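You operate a simulated robot arm through the tools that you are given. There is no shell and no other tool. Be economical: measure what you need, move in short steps, check, and stop when the job is done.

You are at the controls of a simulated robot arm. One attempt, no reset.

Task
Tidy the test corner: lamp box off, tube racked, screen folded, marker and pointer reset.
Fine: the tube goes into the free hole of the tube rack; warmth marker to not set, shade pointer parked.

It is judged by the outcome, as a careful person would: the job done as asked, and still so three seconds after it is handed in. It fails if anything else is knocked over, pushed out of place, dropped, spilled or broken.

Robot
A 7-joint arm with a three-finger gripper, fixed in place. Base frame: the origin is at the foot of the arm, x ahead of it, y to its left, z up; the work surface is at about z = 0.74. Lengths are in m, angles in rad, forces in N, time in s.
Its first joint turns from -2.897 to 2.897 rad. Payload 2.69 kg.
Tool frame: the origin (TCP) lies between the finger pads and is the grasp point; the fingertips stand 0.03 m ahead of it; z points along the fingers, y is the line along which they close. The gripper opens to 0.128 m. The gripper's body begins 0.117 m behind the TCP.
Orientation is that of the tool frame in the base frame, as a unit quaternion [w, x, y, z]. With the fingers straight down and closing along the base's y, the tool's x points along the base's -x, its y along +y and its z along -z.

Tools
- The arm moves only by the tool apply_moves. Its arguments are lists of equal length, an entry for each row: "turn": the turn, a rotation vector about the base's x, y, z in rad, a list of three; "linear": the shift along the base's x, y, z in m, a list of three; "claw": the opening, from 0 (shut) to 1 (fully open). In form: {"turn": [[wx, wy, wz], ...], "linear": [[x, y, z], ...], "claw": [claw, ...]}. A call has 1 to 12 rows; each row shifts and turns the commanded pose from where the row before left it. A row lasts 0.2 s, in which the tool goes at most 0.05 m and 0.15 rad; a call with a longer step from one row to the next is refused whole, and so is a gripper value outside its range. A pose out of reach is approached as far as the arm can. The call stops where the force on the tool passes 90 N (or 10 N more than at its start, if that is more) or the arm is blocked; 0.2 s more then pass. The fingers move at their own pace and stop on an object; they squeeze with about 40 N. The grip force told is the motor's: it shows also when the fingers shut on nothing. Time passes only in rows, and 0.2 s behind the last, so rows that do not move let the fingers close. It gives the time, the measured TCP pose, the force on the tool (base axes), the opening and the grip force at its end, in the units of the frame above (readings bear some noise), with the torque about the TCP (base axes, N m) and any sound that the robot's microphone picked up.
- Cameras (640 x 400 px; columns grow to the right, rows downward): "scene" is fixed at [0.391, -0.6559, 1.5609]; the picture's right is [0.88, -0.48, 0.00], its down [-0.26, -0.47, -0.84] and it looks along [0.40, 0.74, -0.54] (base axes); focal length 331 px, centre (320, 200). "wrist" rides on the gripper at [0.058, 0.054, -0.131] in the tool frame; the picture's right is [-0.68, 0.74, 0.00], its down [-0.62, -0.57, -0.55] and it looks along [-0.40, -0.37, 0.84] (tool axes); focal length 234 px, centre (320, 200). There is no depth. A picture from a camera that has moved, and an enlarged one, comes with that camera's place and axes in the base frame and with its lens. The place of the scene camera against the robot may be out by one fixed shift of up to 0.018 m in any direction.
- get_image(camera): a new picture of that camera. No time passes.
- slide_trunk(by): slides the trunk up (or, below 0, down) by that many m; the arm rides with it, the base frame stays. It gives what a move gives, with no picture.
- inspect(camera, box): a new picture of the part [left, top, right, bottom] of that camera's present view, enlarged. No time passes.
- finish_job(): hands the job in; it is judged then, once.

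Go step by step. Nothing tells you positions but the pictures and the camera data: compare them with the known pose of the tool, close in by small moves and look again before you grip or let go. The budget is 120 turns and 64 pictures, counting those below and the enlarged ones. Unless the task says otherwise, let go and move clear before handing in.

The tools are called after ">>>" as a command line: name --argument value ..., lists and objects as JSON in quotes. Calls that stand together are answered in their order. apply_moves: Moves the arm, as the interface text tells. Its arguments: {"type":"object","properties":{"turn":{"type":"array"},"linear":{"type":"array"},"claw":{"type":"array"}},"required":["turn","linear","claw"]} The other tools are called the same way: slide_trunk (by) slides the trunk up or down; get_image (camera) takes a picture; inspect (camera, box) takes an enlarged picture of a part of a camera's view; finish_job () hands the job in.

At the start:

```text
time: 0.0
tool_pos: [0.6432, 0.3463, 1.1261]
tool_rot: [0.0, 0.0, 1.0, -0.001]
wrist_force: [-0.3, 0.9, -0.5]
torque: [0.01, -0.02, 0.03]
finger_gap: 0.1279
gripper_force: 0.1
trunk travel left (down, up): [-0.15, 0.2]
```

scene: 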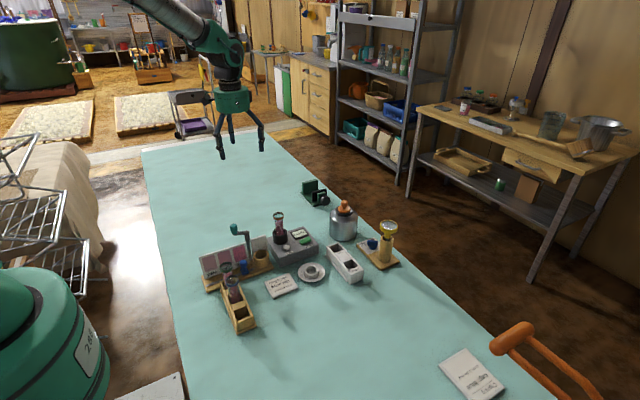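
wrist: 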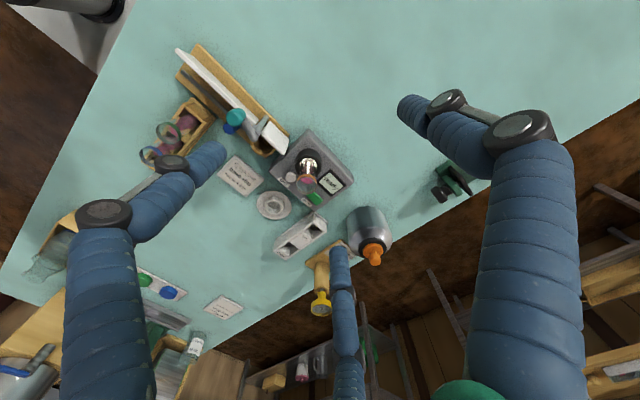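

I see a cluster of objects on the table: a lamp box with a tube, a rack, a screen with samples, a dial and so on. I'll look closer first.

>>> inspect --camera "scene" --box '[190, 170, 350, 340]'

>>> inspect --camera "scene" --box '[260, 170, 420, 300]'

>>> inspect --camera "wrist" --box '[130, 30, 370, 230]'

>>> inspect --camera "scene" --box '[420, 330, 540, 400]'

```text
2.35 times, centred on (270, 255) of scene
camera zoom: at [0.391, -0.6559, 1.5609], right [0.88, -0.48, 0.0], down [-0.26, -0.47, -0.84], along [0.4, 0.74, -0.54], focal length 779 px, centre (438, 71)
```

zoom: 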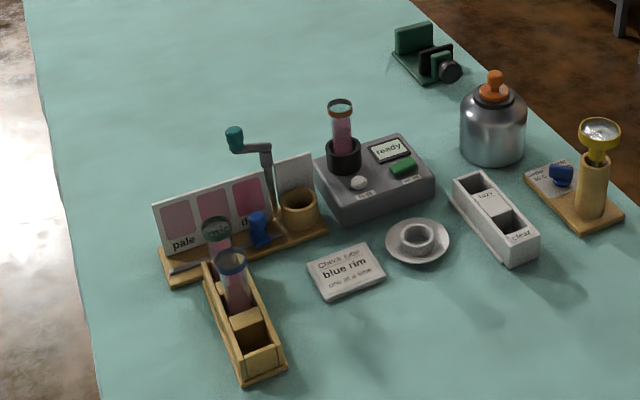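

```text
3.08 times, centred on (340, 235) of scene
camera zoom: at [0.391, -0.6559, 1.5609], right [0.88, -0.48, 0.0], down [-0.26, -0.47, -0.84], along [0.4, 0.74, -0.54], focal length 1019 px, centre (258, 92)
```

zoom: 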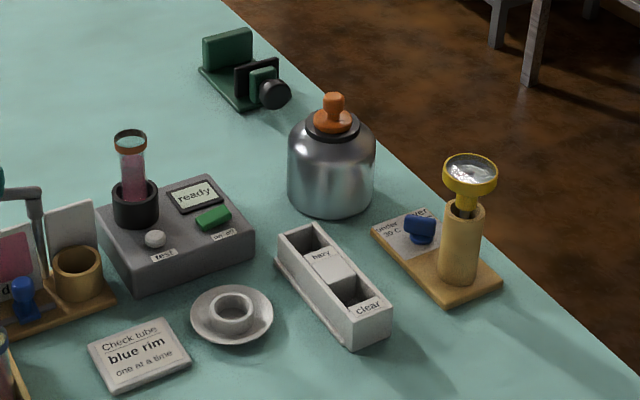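

```text
2.00 times, centred on (250, 130) of wrist
camera zoom: at [0.5844, 0.3992, 1.2567], right [0.68, 0.74, 0.0], down [0.62, -0.57, 0.55], along [0.4, -0.37, -0.84], focal length 468 px, centre (460, 340)
```

zoom: 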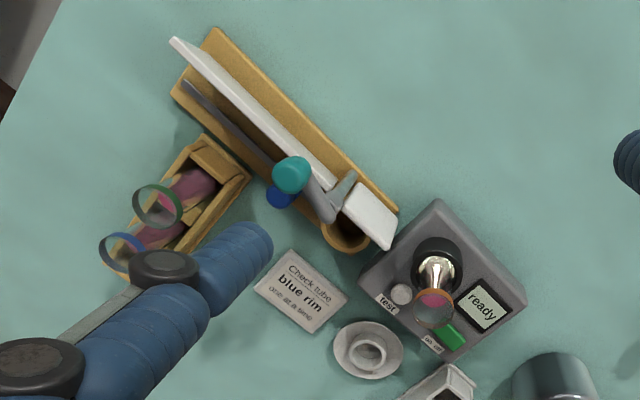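

```text
5.33 times, centred on (480, 365) of scene
camera zoom: at [0.391, -0.6559, 1.5609], right [0.88, -0.48, 0.0], down [-0.26, -0.47, -0.84], along [0.4, 0.74, -0.54], focal length 1766 px, centre (-533, -680)
```

zoom: 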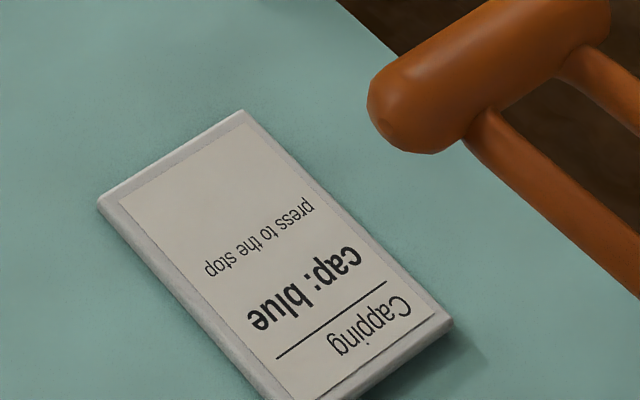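

I see the lamp box with an orange-rimmed tube, the rack with two tubes, the chart with pointer and crank, and the warmth board. I'll zoom in on each one.

>>> inspect --camera "wrist" --box '[170, 40, 300, 165]'

>>> inspect --camera "wrist" --box '[265, 115, 395, 240]'

>>> inspect --camera "scene" --box '[195, 215, 275, 275]'

>>> inspect --camera "scene" --box '[345, 210, 415, 275]'

>>> inspect --camera "scene" --box '[260, 205, 330, 265]'

```text
3.20 times, centred on (235, 102) of wrist
camera zoom: at [0.5844, 0.3992, 1.2567], right [0.68, 0.74, 0.0], down [0.62, -0.57, 0.55], along [0.4, -0.37, -0.84], focal length 749 px, centre (592, 512)
```

zoom: 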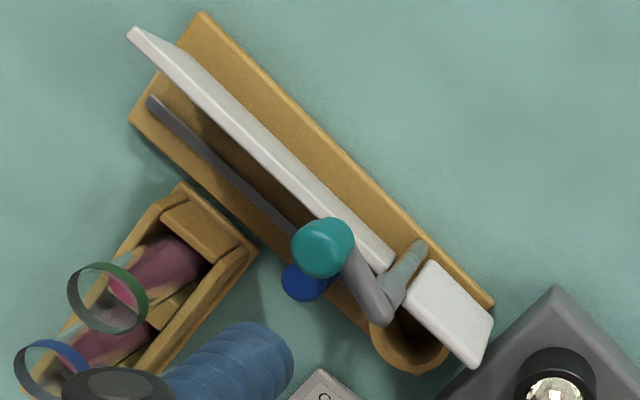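

```text
3.20 times, centred on (330, 178) of wrist
camera zoom: at [0.5844, 0.3992, 1.2567], right [0.68, 0.74, 0.0], down [0.62, -0.57, 0.55], along [0.4, -0.37, -0.84], focal length 749 px, centre (288, 272)
```

zoom: 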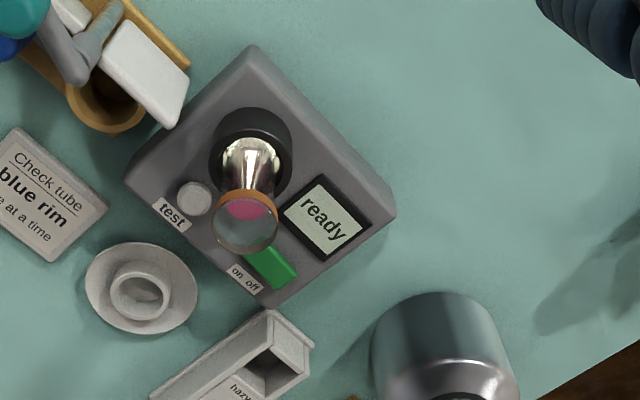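

```text
6.67 times, centred on (235, 245) of scene
camera zoom: at [0.391, -0.6559, 1.5609], right [0.88, -0.48, 0.0], down [-0.26, -0.47, -0.84], along [0.4, 0.74, -0.54], focal length 2208 px, centre (887, -100)
```

zoom: 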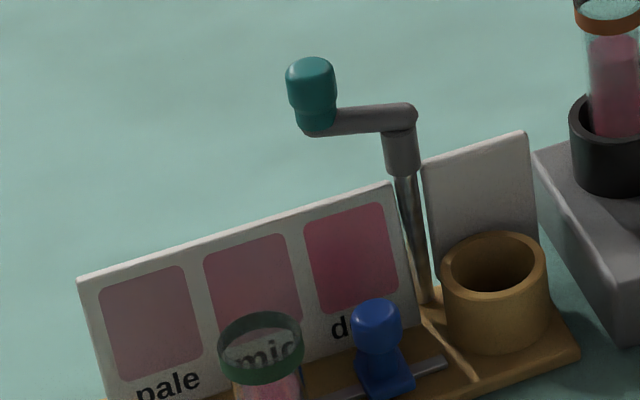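

```text
6.15 times, centred on (380, 242) of scene
camera zoom: at [0.391, -0.6559, 1.5609], right [0.88, -0.48, 0.0], down [-0.26, -0.47, -0.84], along [0.4, 0.74, -0.54], focal length 2038 px, centre (-49, -62)
```

zoom: 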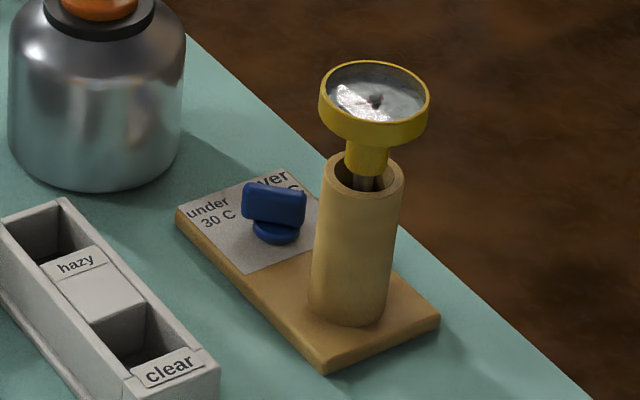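

```text
6.67 times, centred on (295, 235) of scene
camera zoom: at [0.391, -0.6559, 1.5609], right [0.88, -0.48, 0.0], down [-0.26, -0.47, -0.84], along [0.4, 0.74, -0.54], focal length 2208 px, centre (487, -33)
```

zoom: 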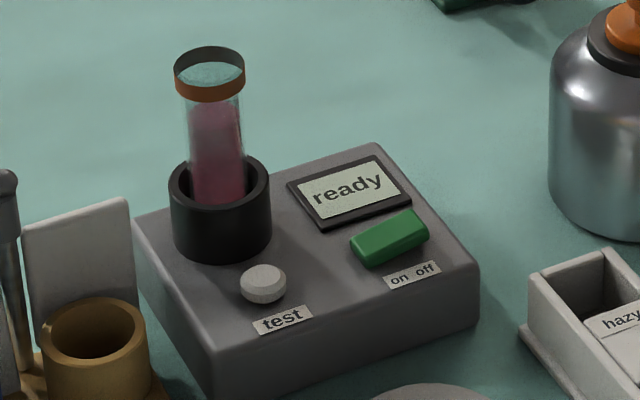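

The dark green device in the back may matter for "screen". I'll look at it from both cameras.

>>> inspect --camera "scene" --box '[295, 170, 345, 215]'

>>> inspect --camera "wrist" --box '[380, 80, 500, 220]'

>>> inspect --camera "wrist" --box '[20, 200, 240, 350]'

```text
8.89 times, centred on (320, 192) of scene
camera zoom: at [0.391, -0.6559, 1.5609], right [0.88, -0.48, 0.0], down [-0.26, -0.47, -0.84], along [0.4, 0.74, -0.54], focal length 2944 px, centre (320, 267)
```

zoom: 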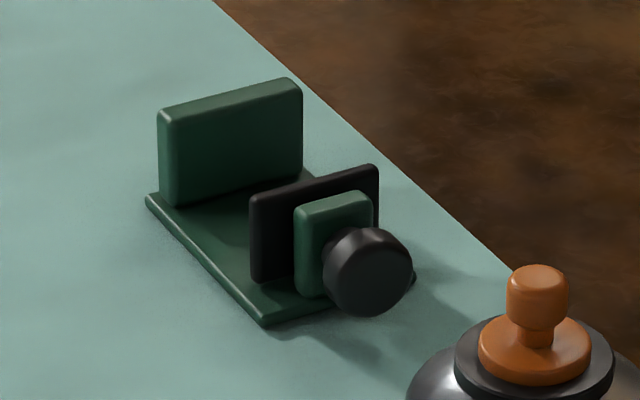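

```text
2.86 times, centred on (440, 150) of wrist
camera zoom: at [0.5844, 0.3992, 1.2567], right [0.68, 0.74, 0.0], down [0.62, -0.57, 0.55], along [0.4, -0.37, -0.84], focal length 669 px, centre (-23, 343)
```

zoom: 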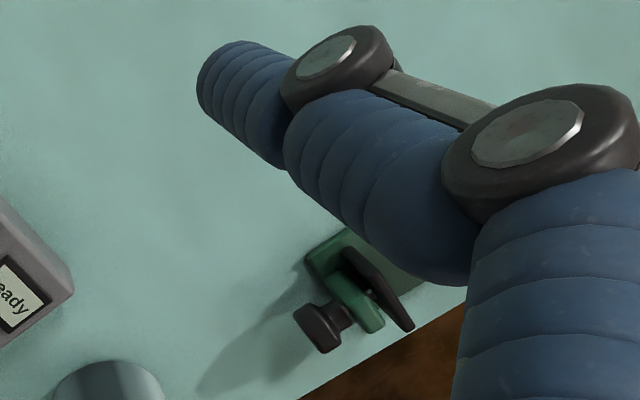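

```text
2.67 times, centred on (130, 275) of wrist
camera zoom: at [0.5844, 0.3992, 1.2567], right [0.68, 0.74, 0.0], down [0.62, -0.57, 0.55], along [0.4, -0.37, -0.84], focal length 624 px, centre (827, 0)
```

zoom: 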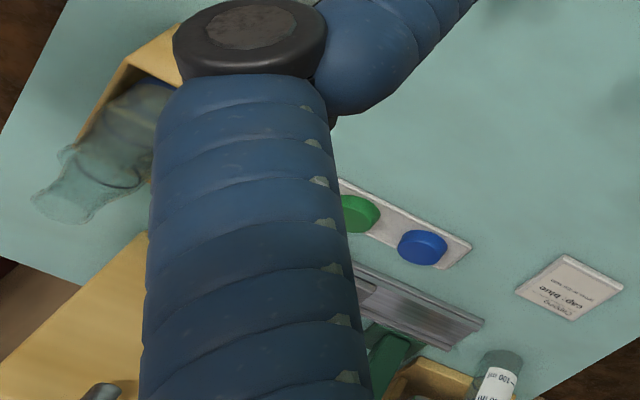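

The green device looks like an unrelated clamp. The screen is probably the small white panel next to the crank post on the shade board, so I'll take a closer wrist view.

>>> apply_moves --turn '[[0, 0, 0], [0, 0, 0], [0, 0, 0], [0, 0, 0], [0, 0, 0], [0, 0, 0]]' --linear '[[-0.029, -0.009, -0.029], [-0.029, -0.009, -0.029], [-0.029, -0.009, -0.029], [-0.029, -0.009, -0.029], [-0.029, -0.009, -0.029], [0, 0, 0]]' --claw '[1, 1, 1, 1, 1, 1]'

>>> get_image --camera "wrist"

```text
time: 1.4
tool_pos: [0.4958, 0.3008, 0.9825]
tool_rot: [0.001, 0.001, 1.0, 0.0]
wrist_force: [0.0, 0.4, -0.2]
torque: [-0.01, 0.02, 0.0]
finger_gap: 0.1281
gripper_force: 0.1
trunk travel left (down, up): [-0.15, 0.2]
```

```text
49 pictures are left
camera wrist: at [0.4383, 0.3543, 1.1131], right [0.68, 0.74, 0.0], down [0.62, -0.57, 0.55], along [0.4, -0.37, -0.84], focal length 234 px, centre (320, 200)
```

wrist: 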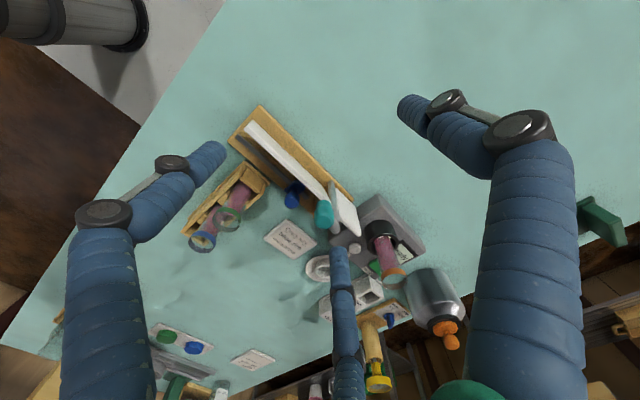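

>>> inspect --camera "wrist" --box '[210, 90, 380, 250]'

>>> inspect --camera "wrist" --box '[300, 165, 380, 245]'

```text
2.50 times, centred on (295, 170) of wrist
camera zoom: at [0.4383, 0.3543, 1.1131], right [0.68, 0.74, 0.0], down [0.62, -0.57, 0.55], along [0.4, -0.37, -0.84], focal length 585 px, centre (382, 275)
```

zoom: 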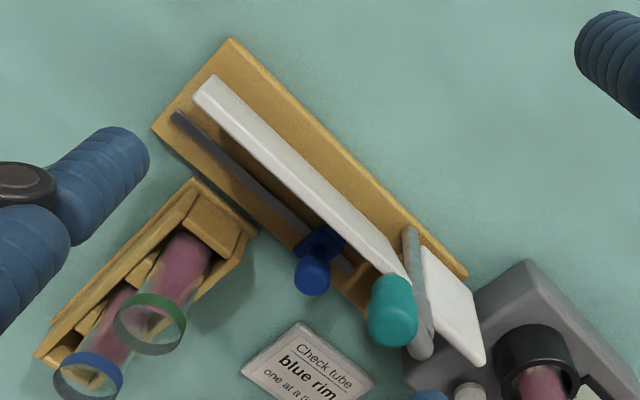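

```text
5.00 times, centred on (340, 205) of wrist
camera zoom: at [0.4383, 0.3543, 1.1131], right [0.68, 0.74, 0.0], down [0.62, -0.57, 0.55], along [0.4, -0.37, -0.84], focal length 1171 px, centre (220, 175)
```

zoom: 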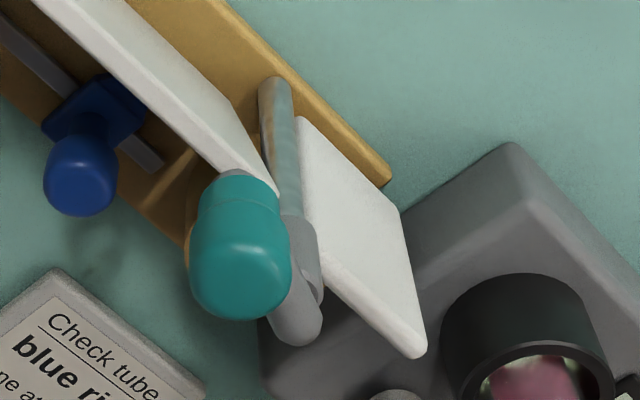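

The white panel hinges on the post and the teal knob turns it. I'll move to a spot with a clear view of the rack.

>>> apply_moves --turn '[[0, 0, 0], [0, 0, 0], [0, 0, 0], [0, 0, 0], [0, 0, 0], [0, 0, 0]]' --linear '[[-0.024, -0.02, 0.02], [-0.024, -0.03, 0.015], [-0.024, -0.03, 0.015], [-0.024, -0.03, 0.01], [-0.024, -0.03, 0.01], [0, 0, 0]]' --claw '[1, 1, 1, 1, 1, 1]'

>>> get_image --camera "wrist"

```text
time: 2.8
tool_pos: [0.375, 0.1602, 1.0516]
tool_rot: [0.0, 0.0, 1.0, 0.0]
wrist_force: [-1.1, -0.2, 0.3]
torque: [0.03, -0.07, 0.01]
finger_gap: 0.1279
gripper_force: 0.0
trunk travel left (down, up): [-0.15, 0.2]
```

```text
46 pictures are left
camera wrist: at [0.3177, 0.2129, 1.1825], right [0.68, 0.74, 0.0], down [0.62, -0.57, 0.55], along [0.4, -0.37, -0.84], focal length 234 px, centre (320, 200)
```

wrist: 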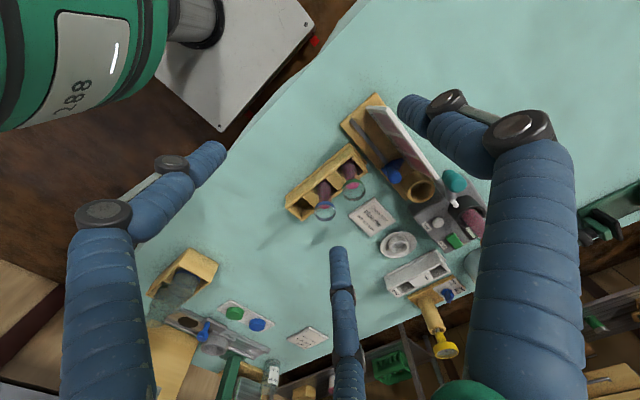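

>>> inspect --camera "wrist" --box '[270, 85, 400, 235]'

>>> inspect --camera "wrist" --box '[360, 150, 500, 320]'

```text
2.67 times, centred on (335, 160) of wrist
camera zoom: at [0.3177, 0.2129, 1.1825], right [0.68, 0.74, 0.0], down [0.62, -0.57, 0.55], along [0.4, -0.37, -0.84], focal length 624 px, centre (280, 307)
```

zoom: 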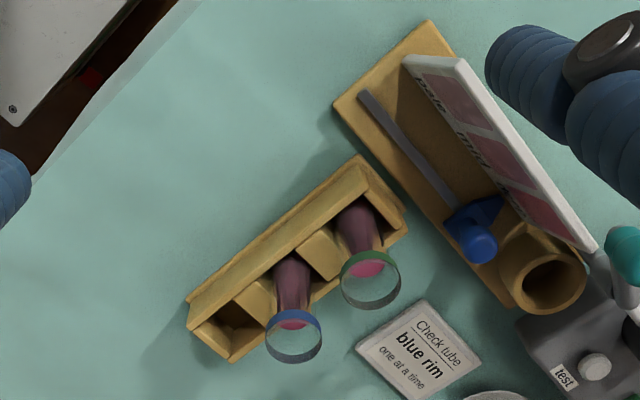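

```text
2.35 times, centred on (430, 235) of wrist
camera zoom: at [0.3177, 0.2129, 1.1825], right [0.68, 0.74, 0.0], down [0.62, -0.57, 0.55], along [0.4, -0.37, -0.84], focal length 551 px, centre (61, 118)
```

zoom: 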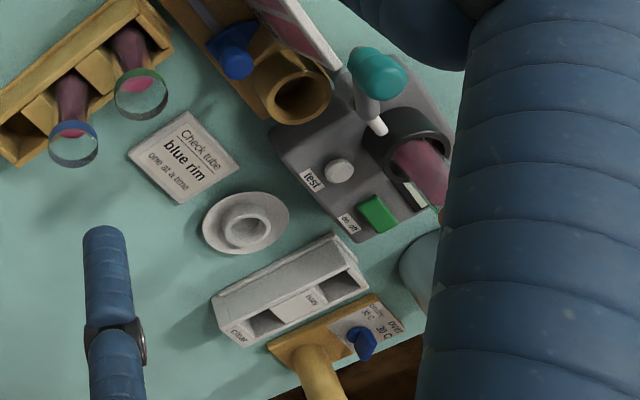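

The rack runs along y with its free hole at the near (−y) end, around (0.50, 0.00). I'll zoom on that and on the lamp switch.

>>> inspect --camera "wrist" --box '[280, 140, 360, 230]'

>>> inspect --camera "scene" --box '[210, 250, 270, 340]'

>>> inspect --camera "wrist" --box '[410, 190, 480, 310]'

```text
4.44 times, centred on (320, 185) of wrist
camera zoom: at [0.3177, 0.2129, 1.1825], right [0.68, 0.74, 0.0], down [0.62, -0.57, 0.55], along [0.4, -0.37, -0.84], focal length 1041 px, centre (320, 267)
```

zoom: 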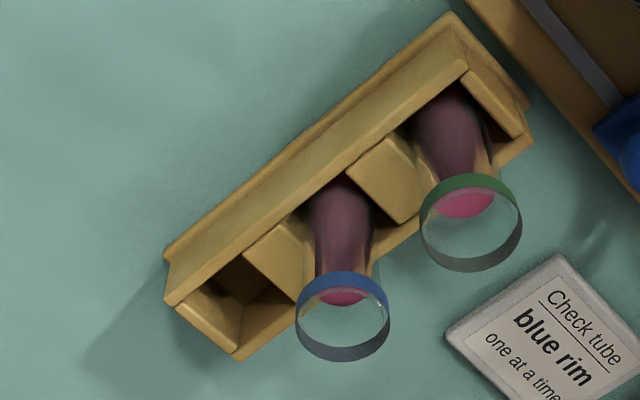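

```text
4.44 times, centred on (240, 295) of scene
camera zoom: at [0.391, -0.6559, 1.5609], right [0.88, -0.48, 0.0], down [-0.26, -0.47, -0.84], along [0.4, 0.74, -0.54], focal length 1472 px, centre (676, -222)
```

zoom: 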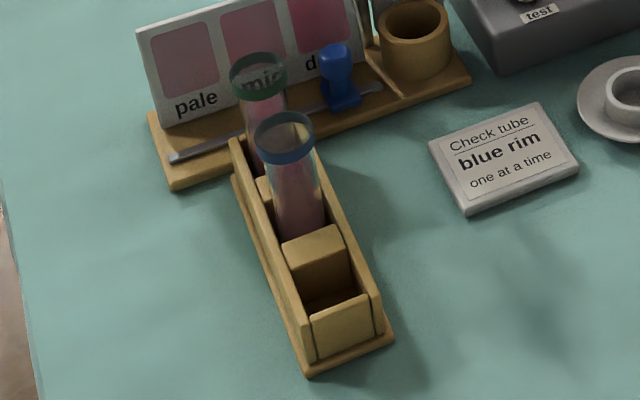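

```text
3.33 times, centred on (445, 250) of wrist
camera zoom: at [0.3177, 0.2129, 1.1825], right [0.68, 0.74, 0.0], down [0.62, -0.57, 0.55], along [0.4, -0.37, -0.84], focal length 781 px, centre (-97, 33)
```

zoom: 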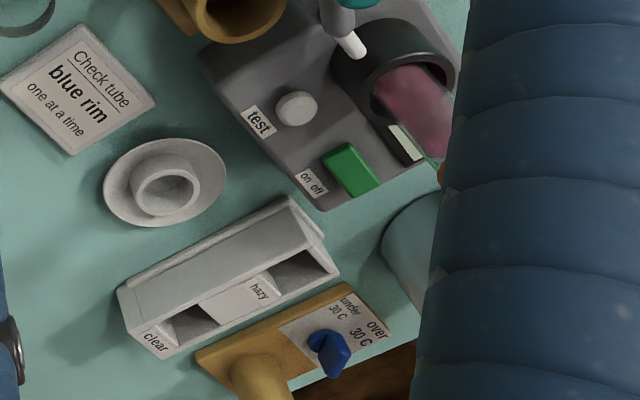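

The tube to rack is the orange-rimmed one, at about (0.717, 0.243) with its rim at z≈0.889. The switch is near (0.79, 0.19). I'll move above the tube.

>>> apply_moves --turn '[[0, 0, 0], [0, 0, 0], [0, 0, 0], [0, 0, 0], [0, 0, 0], [0, 0, 0], [0, 0, 0], [0, 0, 0], [0, 0, 0]]' --linear '[[0.0428, 0.0104, 0], [0.0428, 0.0104, 0], [0.0428, 0.0104, 0], [0.0428, 0.0104, 0], [0.0428, 0.0104, 0], [0.0428, 0.0104, 0], [0.0428, 0.0104, 0], [0.0428, 0.0104, 0], [0, 0, 0]]' --claw '[0.7, 0.7, 0.7, 0.7, 0.7, 0.7, 0.7, 0.7, 0.7]'

>>> get_image --camera "wrist"

>>> inspect --camera "scene" --box '[220, 130, 340, 270]'

```text
time: 4.8
tool_pos: [0.7199, 0.2445, 1.0506]
tool_rot: [-0.001, -0.001, 1.0, -0.001]
wrist_force: [-0.2, -0.6, -0.7]
torque: [0.0, 0.06, 0.02]
finger_gap: 0.0896
gripper_force: 0.1
trunk travel left (down, up): [-0.15, 0.2]
```

```text
40 pictures are left
camera wrist: at [0.6625, 0.2982, 1.1816], right [0.68, 0.74, 0.0], down [0.62, -0.57, 0.55], along [0.4, -0.37, -0.84], focal length 234 px, centre (320, 200)
```

wrist: 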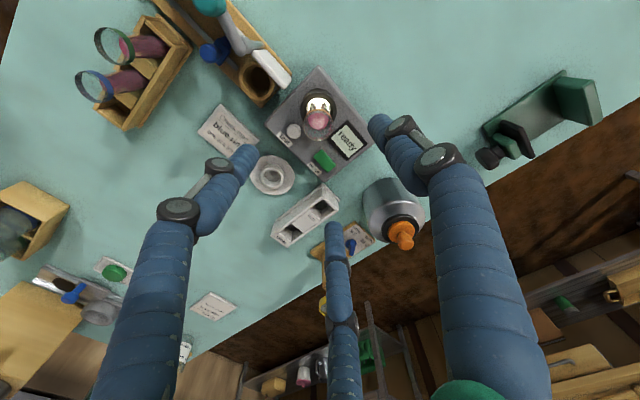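

```text
2.86 times, centred on (280, 200) of scene
camera zoom: at [0.391, -0.6559, 1.5609], right [0.88, -0.48, 0.0], down [-0.26, -0.47, -0.84], along [0.4, 0.74, -0.54], focal length 946 px, centre (434, 200)
```

zoom: 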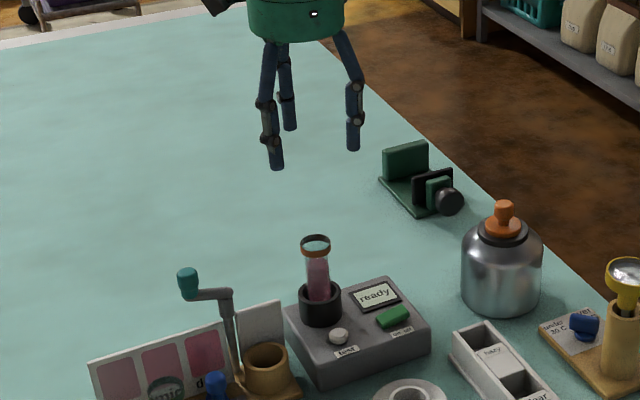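

The hand actually shows three fingers, which close toward the centre, and that suits a round tube. The tube is at about (0.716, 0.244), so I'll descend around it.

>>> apply_moves --turn '[[0, 0, 0], [0, 0, 0], [0, 0, 0], [0, 0, 0], [0, 0, 0], [0, 0, 0]]' --linear '[[-0.0035, 0, -0.04], [0, 0, -0.04], [0, 0, -0.04], [0, 0, -0.04], [0, 0, -0.022], [0, 0, 0]]' --claw '[0.7, 0.7, 0.7, 0.7, 0.7, 0.7]'

>>> get_image --camera "wrist"

>>> inspect --camera "scene" --box '[235, 170, 335, 270]'

```text
time: 6.2
tool_pos: [0.7184, 0.2434, 0.869]
tool_rot: [0.0, 0.0, 1.0, 0.0]
wrist_force: [0.5, -0.4, 0.0]
torque: [-0.04, 0.03, 0.01]
finger_gap: 0.0896
gripper_force: 0.1
trunk travel left (down, up): [-0.15, 0.2]
```

```text
38 pictures are left
camera wrist: at [0.6596, 0.2971, 0.9997], right [0.68, 0.74, 0.0], down [0.62, -0.57, 0.55], along [0.4, -0.37, -0.84], focal length 234 px, centre (320, 200)
```

wrist: 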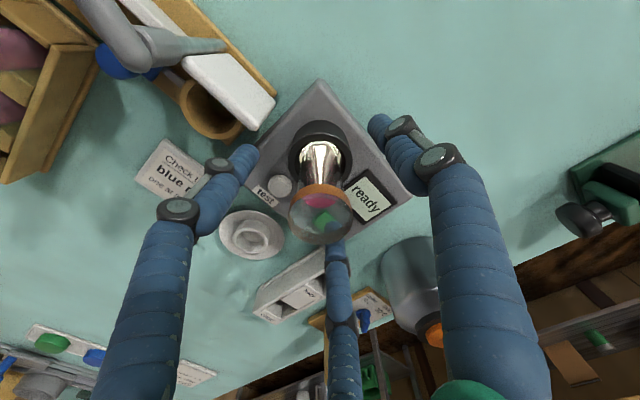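

```text
4.00 times, centred on (285, 220) of scene
camera zoom: at [0.391, -0.6559, 1.5609], right [0.88, -0.48, 0.0], down [-0.26, -0.47, -0.84], along [0.4, 0.74, -0.54], focal length 1325 px, centre (460, 120)
```

zoom: 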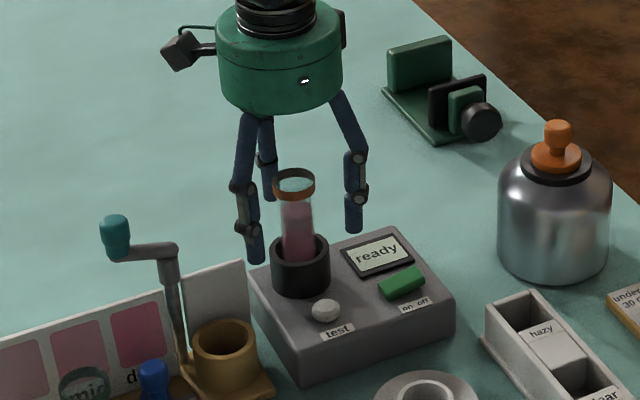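

The fingers are around the tube and centred, so I'll close them.

>>> apply_moves --turn '[[0, 0, 0], [0, 0, 0], [0, 0, 0], [0, 0, 0]]' --linear '[[0, 0, 0], [0, 0, 0], [0, 0, 0], [0, 0, 0]]' --claw '[0.4, 0.15, 0.1, 0.1]'

>>> inspect --camera "wrist" --box '[200, 100, 450, 300]'

```text
time: 7.2
tool_pos: [0.7173, 0.2427, 0.8688]
tool_rot: [0.0, 0.0, 1.0, 0.0]
wrist_force: [1.5, 0.2, 0.6]
torque: [0.04, -0.06, -0.02]
finger_gap: 0.033
gripper_force: 40.2
trunk travel left (down, up): [-0.15, 0.2]
```

```text
2.00 times, centred on (325, 200) of wrist
camera zoom: at [0.6592, 0.2969, 0.9997], right [0.68, 0.74, 0.0], down [0.62, -0.57, 0.55], along [0.4, -0.37, -0.84], focal length 468 px, centre (310, 200)
```

zoom: 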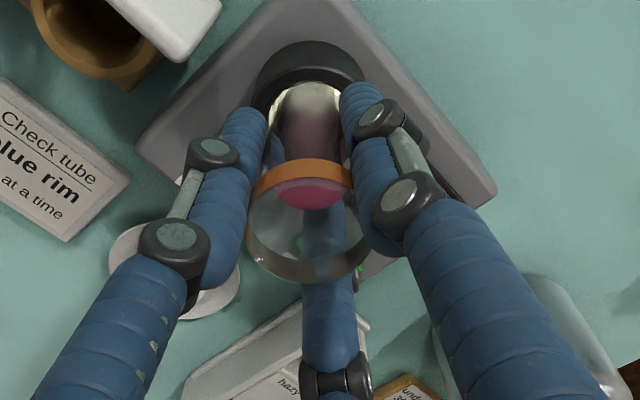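

I have the tube (gap 0.033). I'll lift it straight up and carry it toward the rack.

>>> apply_moves --turn '[[0, 0, 0], [0, 0, 0], [0, 0, 0], [0, 0, 0], [0, 0, 0], [0, 0, 0], [0, 0, 0]]' --linear '[[0, 0, 0.015], [0, 0, 0.02], [0, 0, 0.03], [0, 0, 0.03], [0, 0, 0.03], [0, 0, 0.025], [0, 0, 0]]' --claw '[0.1, 0.1, 0.1, 0.1, 0.1, 0.1, 0.1]'

>>> apply_moves --turn '[[0, 0, 0], [0, 0, 0], [0, 0, 0], [0, 0, 0], [0, 0, 0], [0, 0, 0], [0, 0, 0], [0, 0, 0], [0, 0, 0], [0, 0, 0], [0, 0, 0]]' --linear '[[0, -0.03, 0], [0, -0.04, 0], [-0.02, -0.035, 0], [-0.028, -0.025, 0], [-0.028, -0.02, 0], [-0.028, -0.02, 0], [-0.028, -0.02, 0], [-0.028, -0.02, 0], [-0.03, -0.02, 0], [-0.0295, -0.0145, 0], [0, 0, 0]]' --claw '[0.1, 0.1, 0.1, 0.1, 0.1, 0.1, 0.1, 0.1, 0.1, 0.1, 0.1]'

>>> inspect --camera "scene" --box '[180, 160, 300, 350]'

>>> get_image --camera "wrist"

```text
time: 8.8
tool_pos: [0.7182, 0.2427, 1.0176]
tool_rot: [0.0, 0.0, 1.0, 0.0]
wrist_force: [-0.3, -0.3, -1.0]
torque: [0.01, -0.02, 0.0]
finger_gap: 0.0329
gripper_force: 40.2
trunk travel left (down, up): [-0.15, 0.2]
```

```text
time: 11.2
tool_pos: [0.4944, -0.0021, 1.0188]
tool_rot: [0.0, 0.0, 1.0, -0.001]
wrist_force: [0.1, -0.6, -0.8]
torque: [0.03, -0.03, -0.01]
finger_gap: 0.0332
gripper_force: 39.6
trunk travel left (down, up): [-0.15, 0.2]
```

```text
2.11 times, centred on (240, 255) of scene
camera zoom: at [0.391, -0.6559, 1.5609], right [0.88, -0.48, 0.0], down [-0.26, -0.47, -0.84], along [0.4, 0.74, -0.54], focal length 697 px, centre (488, 84)
```

zoom: 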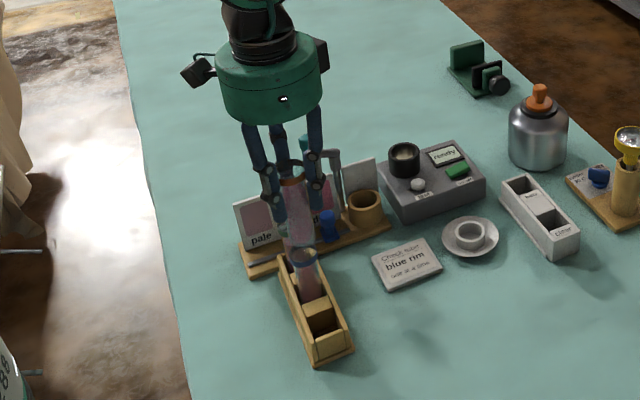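

```text
34 pictures are left
camera wrist: at [0.4359, 0.0511, 1.1514], right [0.68, 0.74, 0.0], down [0.62, -0.57, 0.55], along [0.4, -0.37, -0.84], focal length 234 px, centre (320, 200)
```

wrist: 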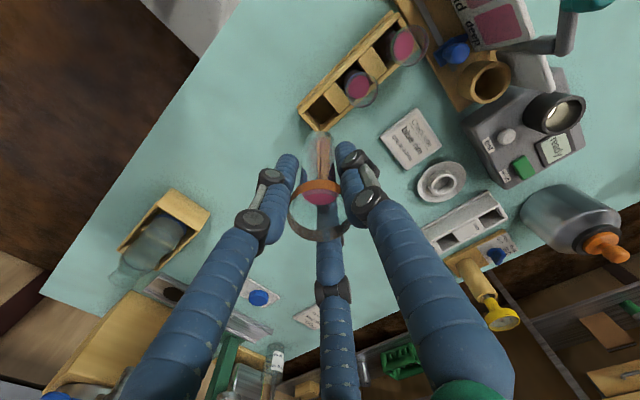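

The tube is held upright near the free hole. I'll zoom in to refine the hole's centre.

>>> inspect --camera "wrist" --box '[280, 20, 440, 140]'

```text
3.33 times, centred on (360, 80) of wrist
camera zoom: at [0.4359, 0.0511, 1.1514], right [0.68, 0.74, 0.0], down [0.62, -0.57, 0.55], along [0.4, -0.37, -0.84], focal length 781 px, centre (187, 600)
```

zoom: 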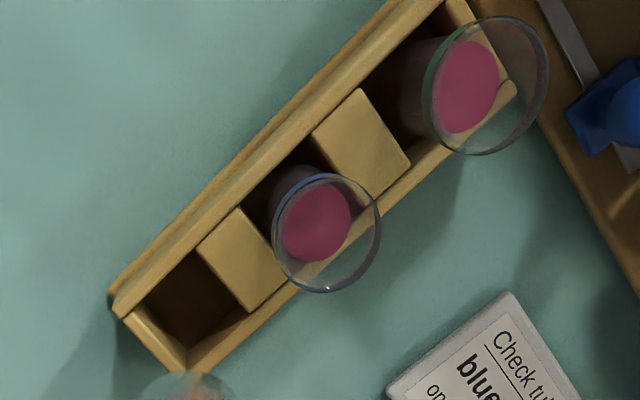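

The hole centre is about (0.496, −0.003) and the tube is almost exactly above it. I'll lower it slowly.

>>> apply_moves --turn '[[0, 0, 0], [0, 0, 0], [0, 0, 0], [0, 0, 0], [0, 0, 0], [0, 0, 0], [0, 0, 0]]' --linear '[[0.0015, 0, -0.02], [0, 0, -0.03], [0, 0, -0.03], [0, 0, -0.02], [0, 0, -0.015], [0, 0, -0.015], [0, 0, 0]]' --claw '[0.1, 0.1, 0.1, 0.1, 0.1, 0.1, 0.1]'

>>> inspect --camera "scene" --box '[195, 230, 285, 340]'

>>> inspect --camera "wrist" --box '[250, 60, 410, 260]'

```text
time: 12.8
tool_pos: [0.4984, 0.0001, 0.8882]
tool_rot: [-0.001, 0.0, 1.0, -0.001]
wrist_force: [-0.1, -0.8, -1.2]
torque: [-0.01, 0.04, 0.0]
finger_gap: 0.0328
gripper_force: 39.5
trunk travel left (down, up): [-0.15, 0.2]
```

```text
3.64 times, centred on (240, 285) of scene
camera zoom: at [0.391, -0.6559, 1.5609], right [0.88, -0.48, 0.0], down [-0.26, -0.47, -0.84], along [0.4, 0.74, -0.54], focal length 1204 px, centre (611, -109)
```

zoom: 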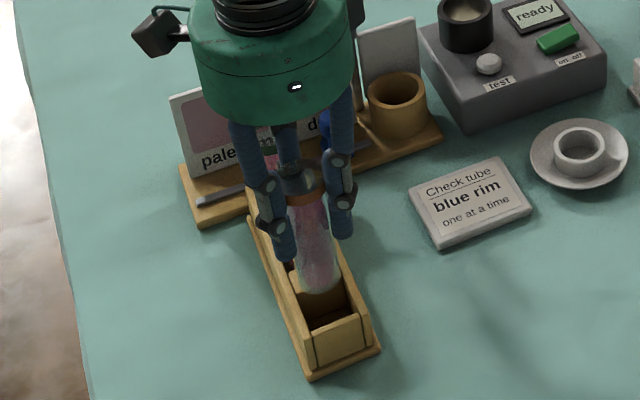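

```text
2.00 times, centred on (330, 160) of wrist
camera zoom: at [0.4403, 0.053, 1.0199], right [0.68, 0.74, 0.0], down [0.62, -0.57, 0.55], along [0.4, -0.37, -0.84], focal length 468 px, centre (300, 280)
```

zoom: 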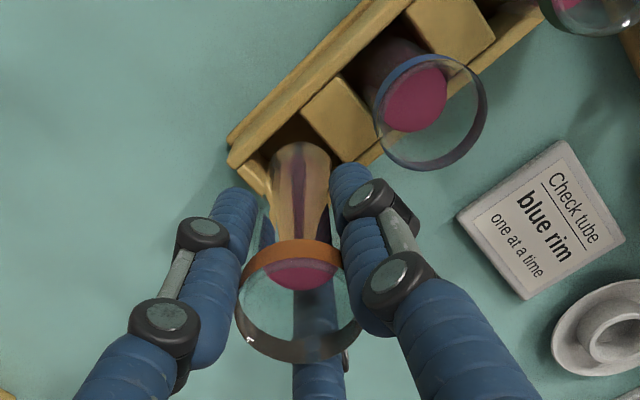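

The tube bottom is just above the hole mouth. I'll nudge it slightly in −y and continue down.

>>> apply_moves --turn '[[0, 0, 0], [0, 0, 0], [0, 0, 0], [0, 0, 0], [0, 0, 0]]' --linear '[[-0.001, -0.002, 0], [0, 0, -0.01], [0, 0, -0.01], [0, 0, -0.01], [0, 0, 0]]' --claw '[0.1, 0.1, 0.1, 0.1, 0.1]'

>>> inspect --camera "scene" --box '[195, 230, 285, 340]'

```text
time: 14.0
tool_pos: [0.4976, -0.002, 0.8589]
tool_rot: [0.0, 0.0, 1.0, 0.0]
wrist_force: [-0.6, -0.1, -0.9]
torque: [0.0, 0.01, 0.0]
finger_gap: 0.0329
gripper_force: 40.3
trunk travel left (down, up): [-0.15, 0.2]
```

```text
3.64 times, centred on (240, 285) of scene
camera zoom: at [0.391, -0.6559, 1.5609], right [0.88, -0.48, 0.0], down [-0.26, -0.47, -0.84], along [0.4, 0.74, -0.54], focal length 1204 px, centre (611, -109)
```

zoom: 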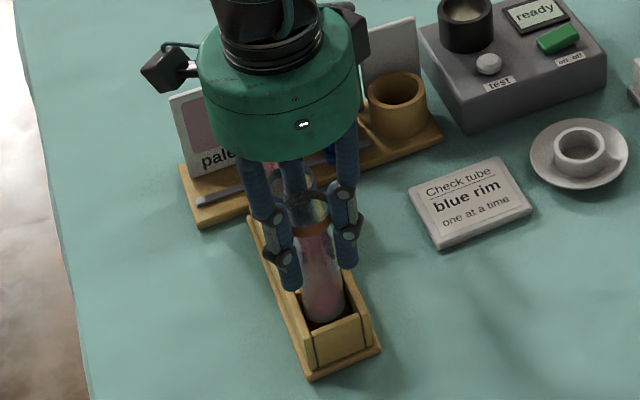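

The tube is inside the hole with no contact force. I'll lower the last 25 mm gently.

>>> apply_moves --turn '[[0, 0, 0], [0, 0, 0], [0, 0, 0], [0, 0, 0], [0, 0, 0]]' --linear '[[0, 0, -0.01], [0, 0, -0.008], [0, 0, -0.004], [0, 0, -0.002], [0, 0, 0]]' --claw '[0.1, 0.1, 0.1, 0.1, 0.1]'

```text
time: 15.2
tool_pos: [0.4968, -0.0018, 0.8351]
tool_rot: [0.0, 0.0, 1.0, 0.0]
wrist_force: [-0.2, 0.0, -0.2]
torque: [0.01, 0.01, -0.01]
finger_gap: 0.0325
gripper_force: 39.8
trunk travel left (down, up): [-0.15, 0.2]
```

>>> apply_moves --turn '[[0, 0, 0], [0, 0, 0], [0, 0, 0], [0, 0, 0]]' --linear '[[0, 0, -0.002], [0, 0, -0.002], [0, 0, 0], [0, 0, 0]]' --claw '[0.1, 0.1, 0.1, 0.1]'

>>> inspect --camera "wrist" --box '[230, 40, 430, 260]'

```text
time: 16.2
tool_pos: [0.4971, -0.0032, 0.8316]
tool_rot: [0.0, 0.0, 1.0, 0.0]
wrist_force: [-2.2, -4.7, 10.6]
torque: [-0.27, 0.23, 0.01]
finger_gap: 0.0329
gripper_force: 40.0
trunk travel left (down, up): [-0.15, 0.2]
```

```text
1.82 times, centred on (330, 150) of wrist
camera zoom: at [0.4393, 0.0509, 0.9624], right [0.68, 0.74, 0.0], down [0.62, -0.57, 0.55], along [0.4, -0.37, -0.84], focal length 426 px, centre (302, 291)
```

zoom: 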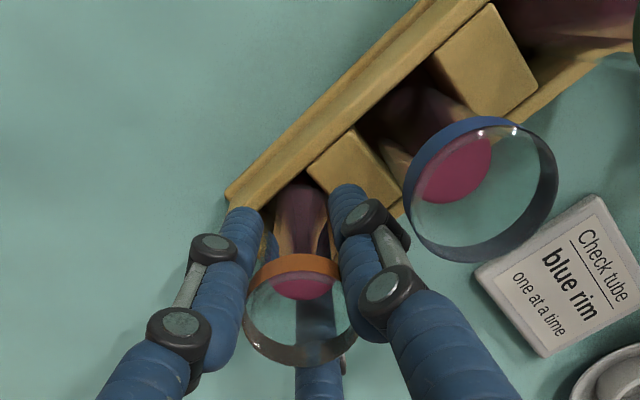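

The force shows the tube is seated. I'll open the claw just enough to clear it and rise straight up.

>>> apply_moves --turn '[[0, 0, 0], [0, 0, 0], [0, 0, 0], [0, 0, 0], [0, 0, 0], [0, 0, 0], [0, 0, 0], [0, 0, 0], [0, 0, 0], [0, 0, 0]]' --linear '[[0, 0, 0.001], [0, 0, 0], [0, 0, 0], [0, 0, 0.02], [0, 0, 0.03], [0, 0, 0.04], [0, 0, 0.04], [0, 0, 0.04], [0, 0, 0.03], [0, 0, 0]]' --claw '[0.36, 0.36, 0.36, 0.36, 0.36, 0.36, 0.36, 0.36, 0.36, 0.36]'

>>> inspect --camera "scene" --box '[180, 210, 300, 340]'

```text
time: 18.4
tool_pos: [0.4955, -0.0003, 1.0311]
tool_rot: [0.0, 0.0, 1.0, 0.0]
wrist_force: [-0.8, 0.0, 0.6]
torque: [0.03, -0.09, -0.01]
finger_gap: 0.0459
gripper_force: 0.1
trunk travel left (down, up): [-0.15, 0.2]
```

```text
3.08 times, centred on (240, 275) of scene
camera zoom: at [0.391, -0.6559, 1.5609], right [0.88, -0.48, 0.0], down [-0.26, -0.47, -0.84], along [0.4, 0.74, -0.54], focal length 1019 px, centre (566, -31)
```

zoom: 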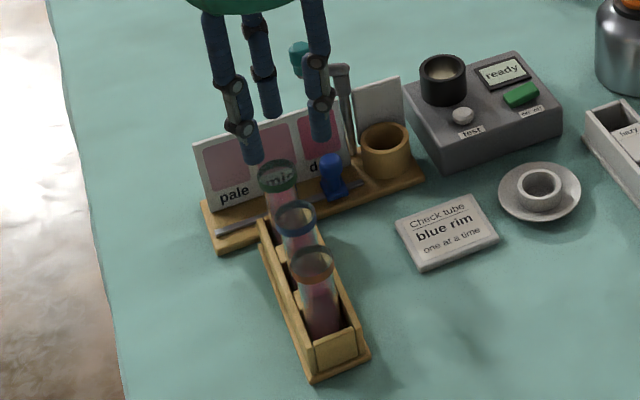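

The tube is racked. Next is the shade pointer, so I'll look for its "parked" mark on the board.

>>> inspect --camera "scene" --box '[195, 245, 255, 292]'

>>> inspect --camera "wrist" --box '[390, 0, 560, 110]'

```text
8.51 times, centred on (225, 268) of scene
camera zoom: at [0.391, -0.6559, 1.5609], right [0.88, -0.48, 0.0], down [-0.26, -0.47, -0.84], along [0.4, 0.74, -0.54], focal length 2819 px, centre (1128, -383)
```

zoom: 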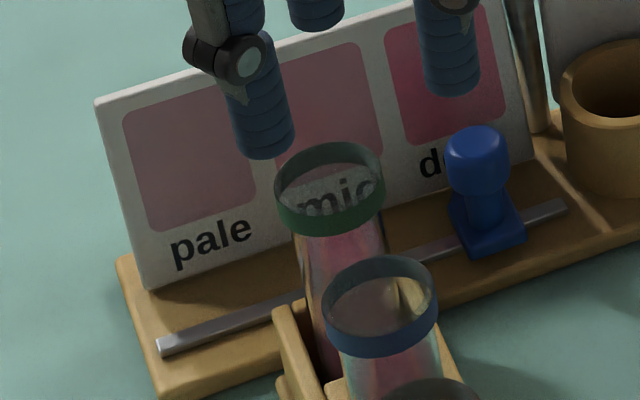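

```text
3.64 times, centred on (475, 55) of wrist
camera zoom: at [0.4368, 0.0535, 1.1618], right [0.68, 0.74, 0.0], down [0.62, -0.57, 0.55], along [0.4, -0.37, -0.84], focal length 852 px, centre (-244, 727)
```

zoom: 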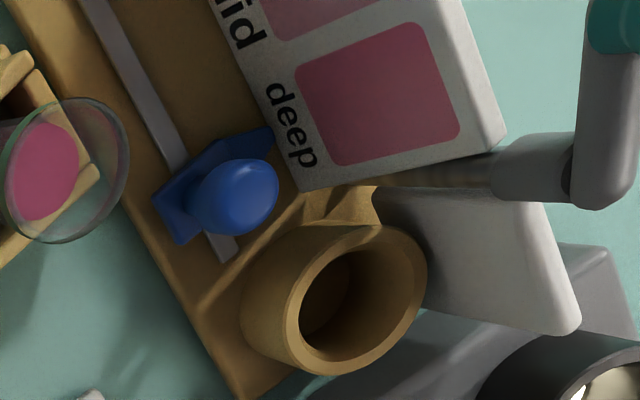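

The knob is at about (0.561, 0.180, 0.789), at "deep". The rail runs from x 0.431 to 0.589, and its free park end looks like the left one, past "pale". I'll go above the knob.

>>> apply_moves --turn '[[0, 0, 0], [0, 0, 0], [0, 0, 0], [0, 0, 0], [0, 0, 0], [0, 0, 0], [0, 0, 0], [0, 0, 0]]' --linear '[[0.014, 0.035, 0], [0.014, 0.036, 0], [0.014, 0.036, 0], [0.014, 0.036, 0], [0.01, 0.035, 0], [0, 0, -0.04], [0, 0, -0.04], [0, 0, 0]]' --claw '[0.25, 0.25, 0.25, 0.25, 0.25, 0.25, 0.25, 0.25]'

>>> get_image --camera "wrist"

>>> inspect --camera "scene" --box '[190, 180, 300, 290]'

```text
time: 20.2
tool_pos: [0.5653, 0.176, 0.9516]
tool_rot: [0.0, -0.001, 1.0, 0.0]
wrist_force: [0.4, 0.0, -0.6]
torque: [0.0, 0.04, 0.02]
finger_gap: 0.0319
gripper_force: 0.1
trunk travel left (down, up): [-0.15, 0.2]
```

```text
25 pictures are left
camera wrist: at [0.5067, 0.2288, 1.083], right [0.68, 0.74, 0.0], down [0.62, -0.57, 0.55], along [0.4, -0.37, -0.84], focal length 234 px, centre (320, 200)
```

wrist: 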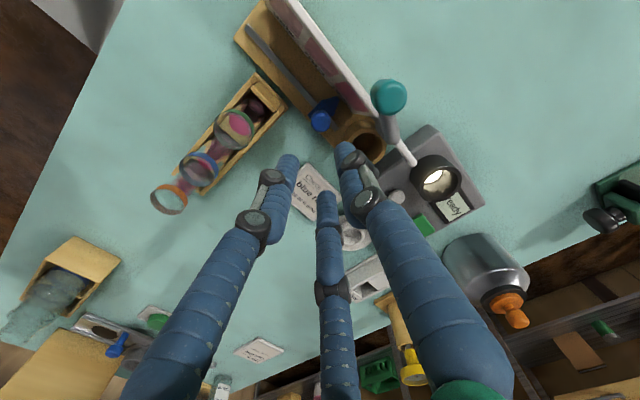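

```text
3.64 times, centred on (245, 235) of scene
camera zoom: at [0.391, -0.6559, 1.5609], right [0.88, -0.48, 0.0], down [-0.26, -0.47, -0.84], along [0.4, 0.74, -0.54], focal length 1204 px, centre (593, 73)
```

zoom: 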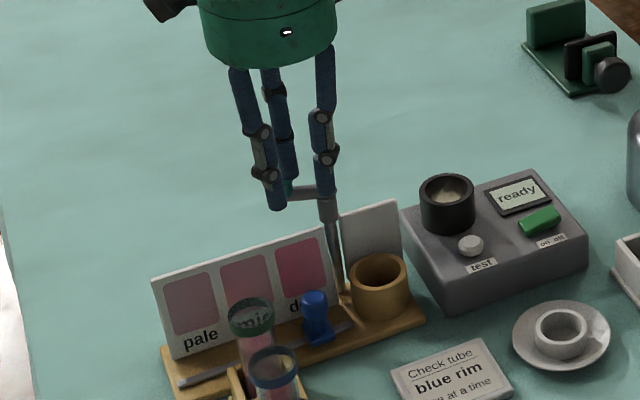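

I'll zoom in to pin down the knob from here.

>>> inspect --camera "wrist" --box '[270, 60, 430, 200]'

```text
2.86 times, centred on (350, 130) of wrist
camera zoom: at [0.5067, 0.2288, 1.083], right [0.68, 0.74, 0.0], down [0.62, -0.57, 0.55], along [0.4, -0.37, -0.84], focal length 669 px, centre (234, 400)
```

zoom: 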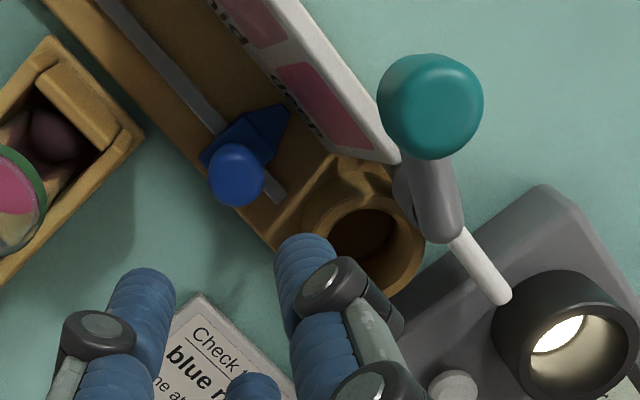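

The knob is confirmed at (0.562, 0.179). I'll descend with a small opening.

>>> apply_moves --turn '[[0, 0, 0], [0, 0, 0], [0, 0, 0], [0, 0, 0], [0, 0, 0], [0, 0, 0]]' --linear '[[-0.003, 0.0025, 0], [0, 0, -0.04], [0, 0, -0.04], [0, 0, -0.03], [0, 0, -0.028], [0, 0, 0]]' --claw '[0.25, 0.25, 0.25, 0.25, 0.25, 0.25]'

>>> inspect --camera "wrist" --box '[230, 60, 430, 260]'

```text
time: 21.6
tool_pos: [0.5598, 0.1779, 0.8127]
tool_rot: [0.0, 0.0, 1.0, 0.0]
wrist_force: [-0.1, -0.2, -0.5]
torque: [-0.05, 0.03, 0.02]
finger_gap: 0.0319
gripper_force: 0.0
trunk travel left (down, up): [-0.15, 0.2]
```

```text
2.00 times, centred on (330, 160) of wrist
camera zoom: at [0.5022, 0.2308, 0.9433], right [0.68, 0.74, 0.0], down [0.62, -0.57, 0.55], along [0.4, -0.37, -0.84], focal length 468 px, centre (300, 280)
```

zoom: 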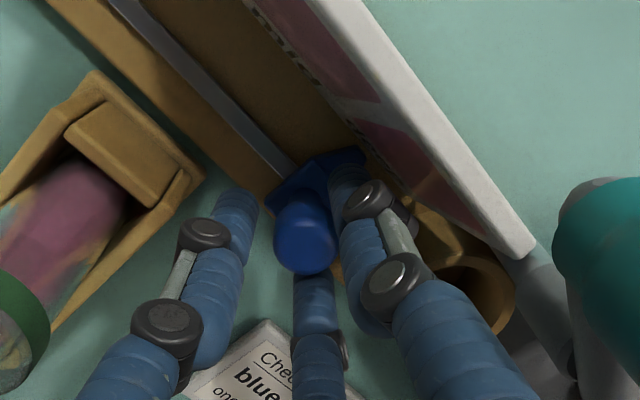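

The knob sits between the fingertips, so I'll close.

>>> apply_moves --turn '[[0, 0, 0], [0, 0, 0], [0, 0, 0], [0, 0, 0]]' --linear '[[0, 0, -0.004], [0, 0, 0], [0, 0, 0], [0, 0, 0]]' --claw '[0.2, 0.05, 0.05, 0.05]'

>>> apply_moves --turn '[[0, 0, 0], [0, 0, 0], [0, 0, 0]]' --linear '[[-0.005, 0, 0], [-0.005, 0, 0], [0, 0, 0]]' --claw '[0.05, 0.05, 0.05]'

```text
time: 22.6
tool_pos: [0.5614, 0.1768, 0.809]
tool_rot: [0.0, -0.001, 1.0, 0.0]
wrist_force: [1.7, 1.4, 1.5]
torque: [0.08, -0.11, -0.12]
finger_gap: 0.0233
gripper_force: 45.2
trunk travel left (down, up): [-0.15, 0.2]
```

```text
time: 23.4
tool_pos: [0.5512, 0.1775, 0.8104]
tool_rot: [-0.001, 0.0, 1.0, -0.001]
wrist_force: [0.1, -3.3, -4.6]
torque: [-0.15, 0.19, -0.12]
finger_gap: 0.0231
gripper_force: 45.6
trunk travel left (down, up): [-0.15, 0.2]
```

It slides easily. I'll continue left toward the "pale" position.

>>> apply_moves --turn '[[0, 0, 0], [0, 0, 0], [0, 0, 0], [0, 0, 0], [0, 0, 0], [0, 0, 0], [0, 0, 0], [0, 0, 0], [0, 0, 0], [0, 0, 0]]' --linear '[[-0.01, 0, 0], [-0.01, 0, 0], [-0.01, 0, 0], [-0.01, 0, 0], [-0.01, 0, 0], [-0.01, 0, 0], [-0.01, 0, 0], [-0.01, 0, 0], [-0.01, 0, 0], [0, 0, 0]]' --claw '[0.05, 0.05, 0.05, 0.05, 0.05, 0.05, 0.05, 0.05, 0.05, 0.05]'

>>> inspect --camera "scene" --box '[180, 210, 290, 310]'

```text
time: 25.6
tool_pos: [0.4604, 0.1773, 0.8089]
tool_rot: [0.001, 0.0, 1.0, 0.0]
wrist_force: [0.1, 1.3, 3.6]
torque: [0.06, 0.13, 0.03]
finger_gap: 0.0229
gripper_force: 44.8
trunk travel left (down, up): [-0.15, 0.2]
```

```text
4.00 times, centred on (235, 260) of scene
camera zoom: at [0.391, -0.6559, 1.5609], right [0.88, -0.48, 0.0], down [-0.26, -0.47, -0.84], along [0.4, 0.74, -0.54], focal length 1325 px, centre (660, -40)
```

zoom: 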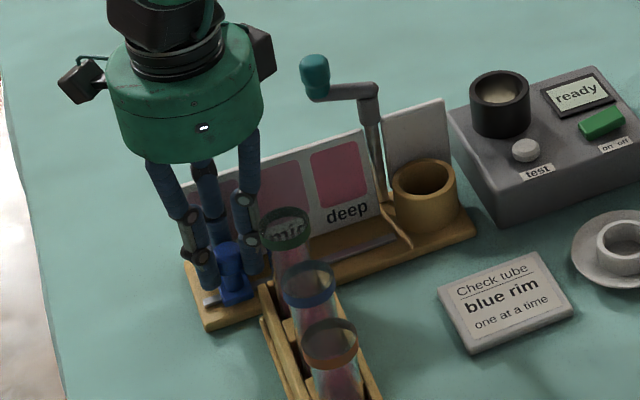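

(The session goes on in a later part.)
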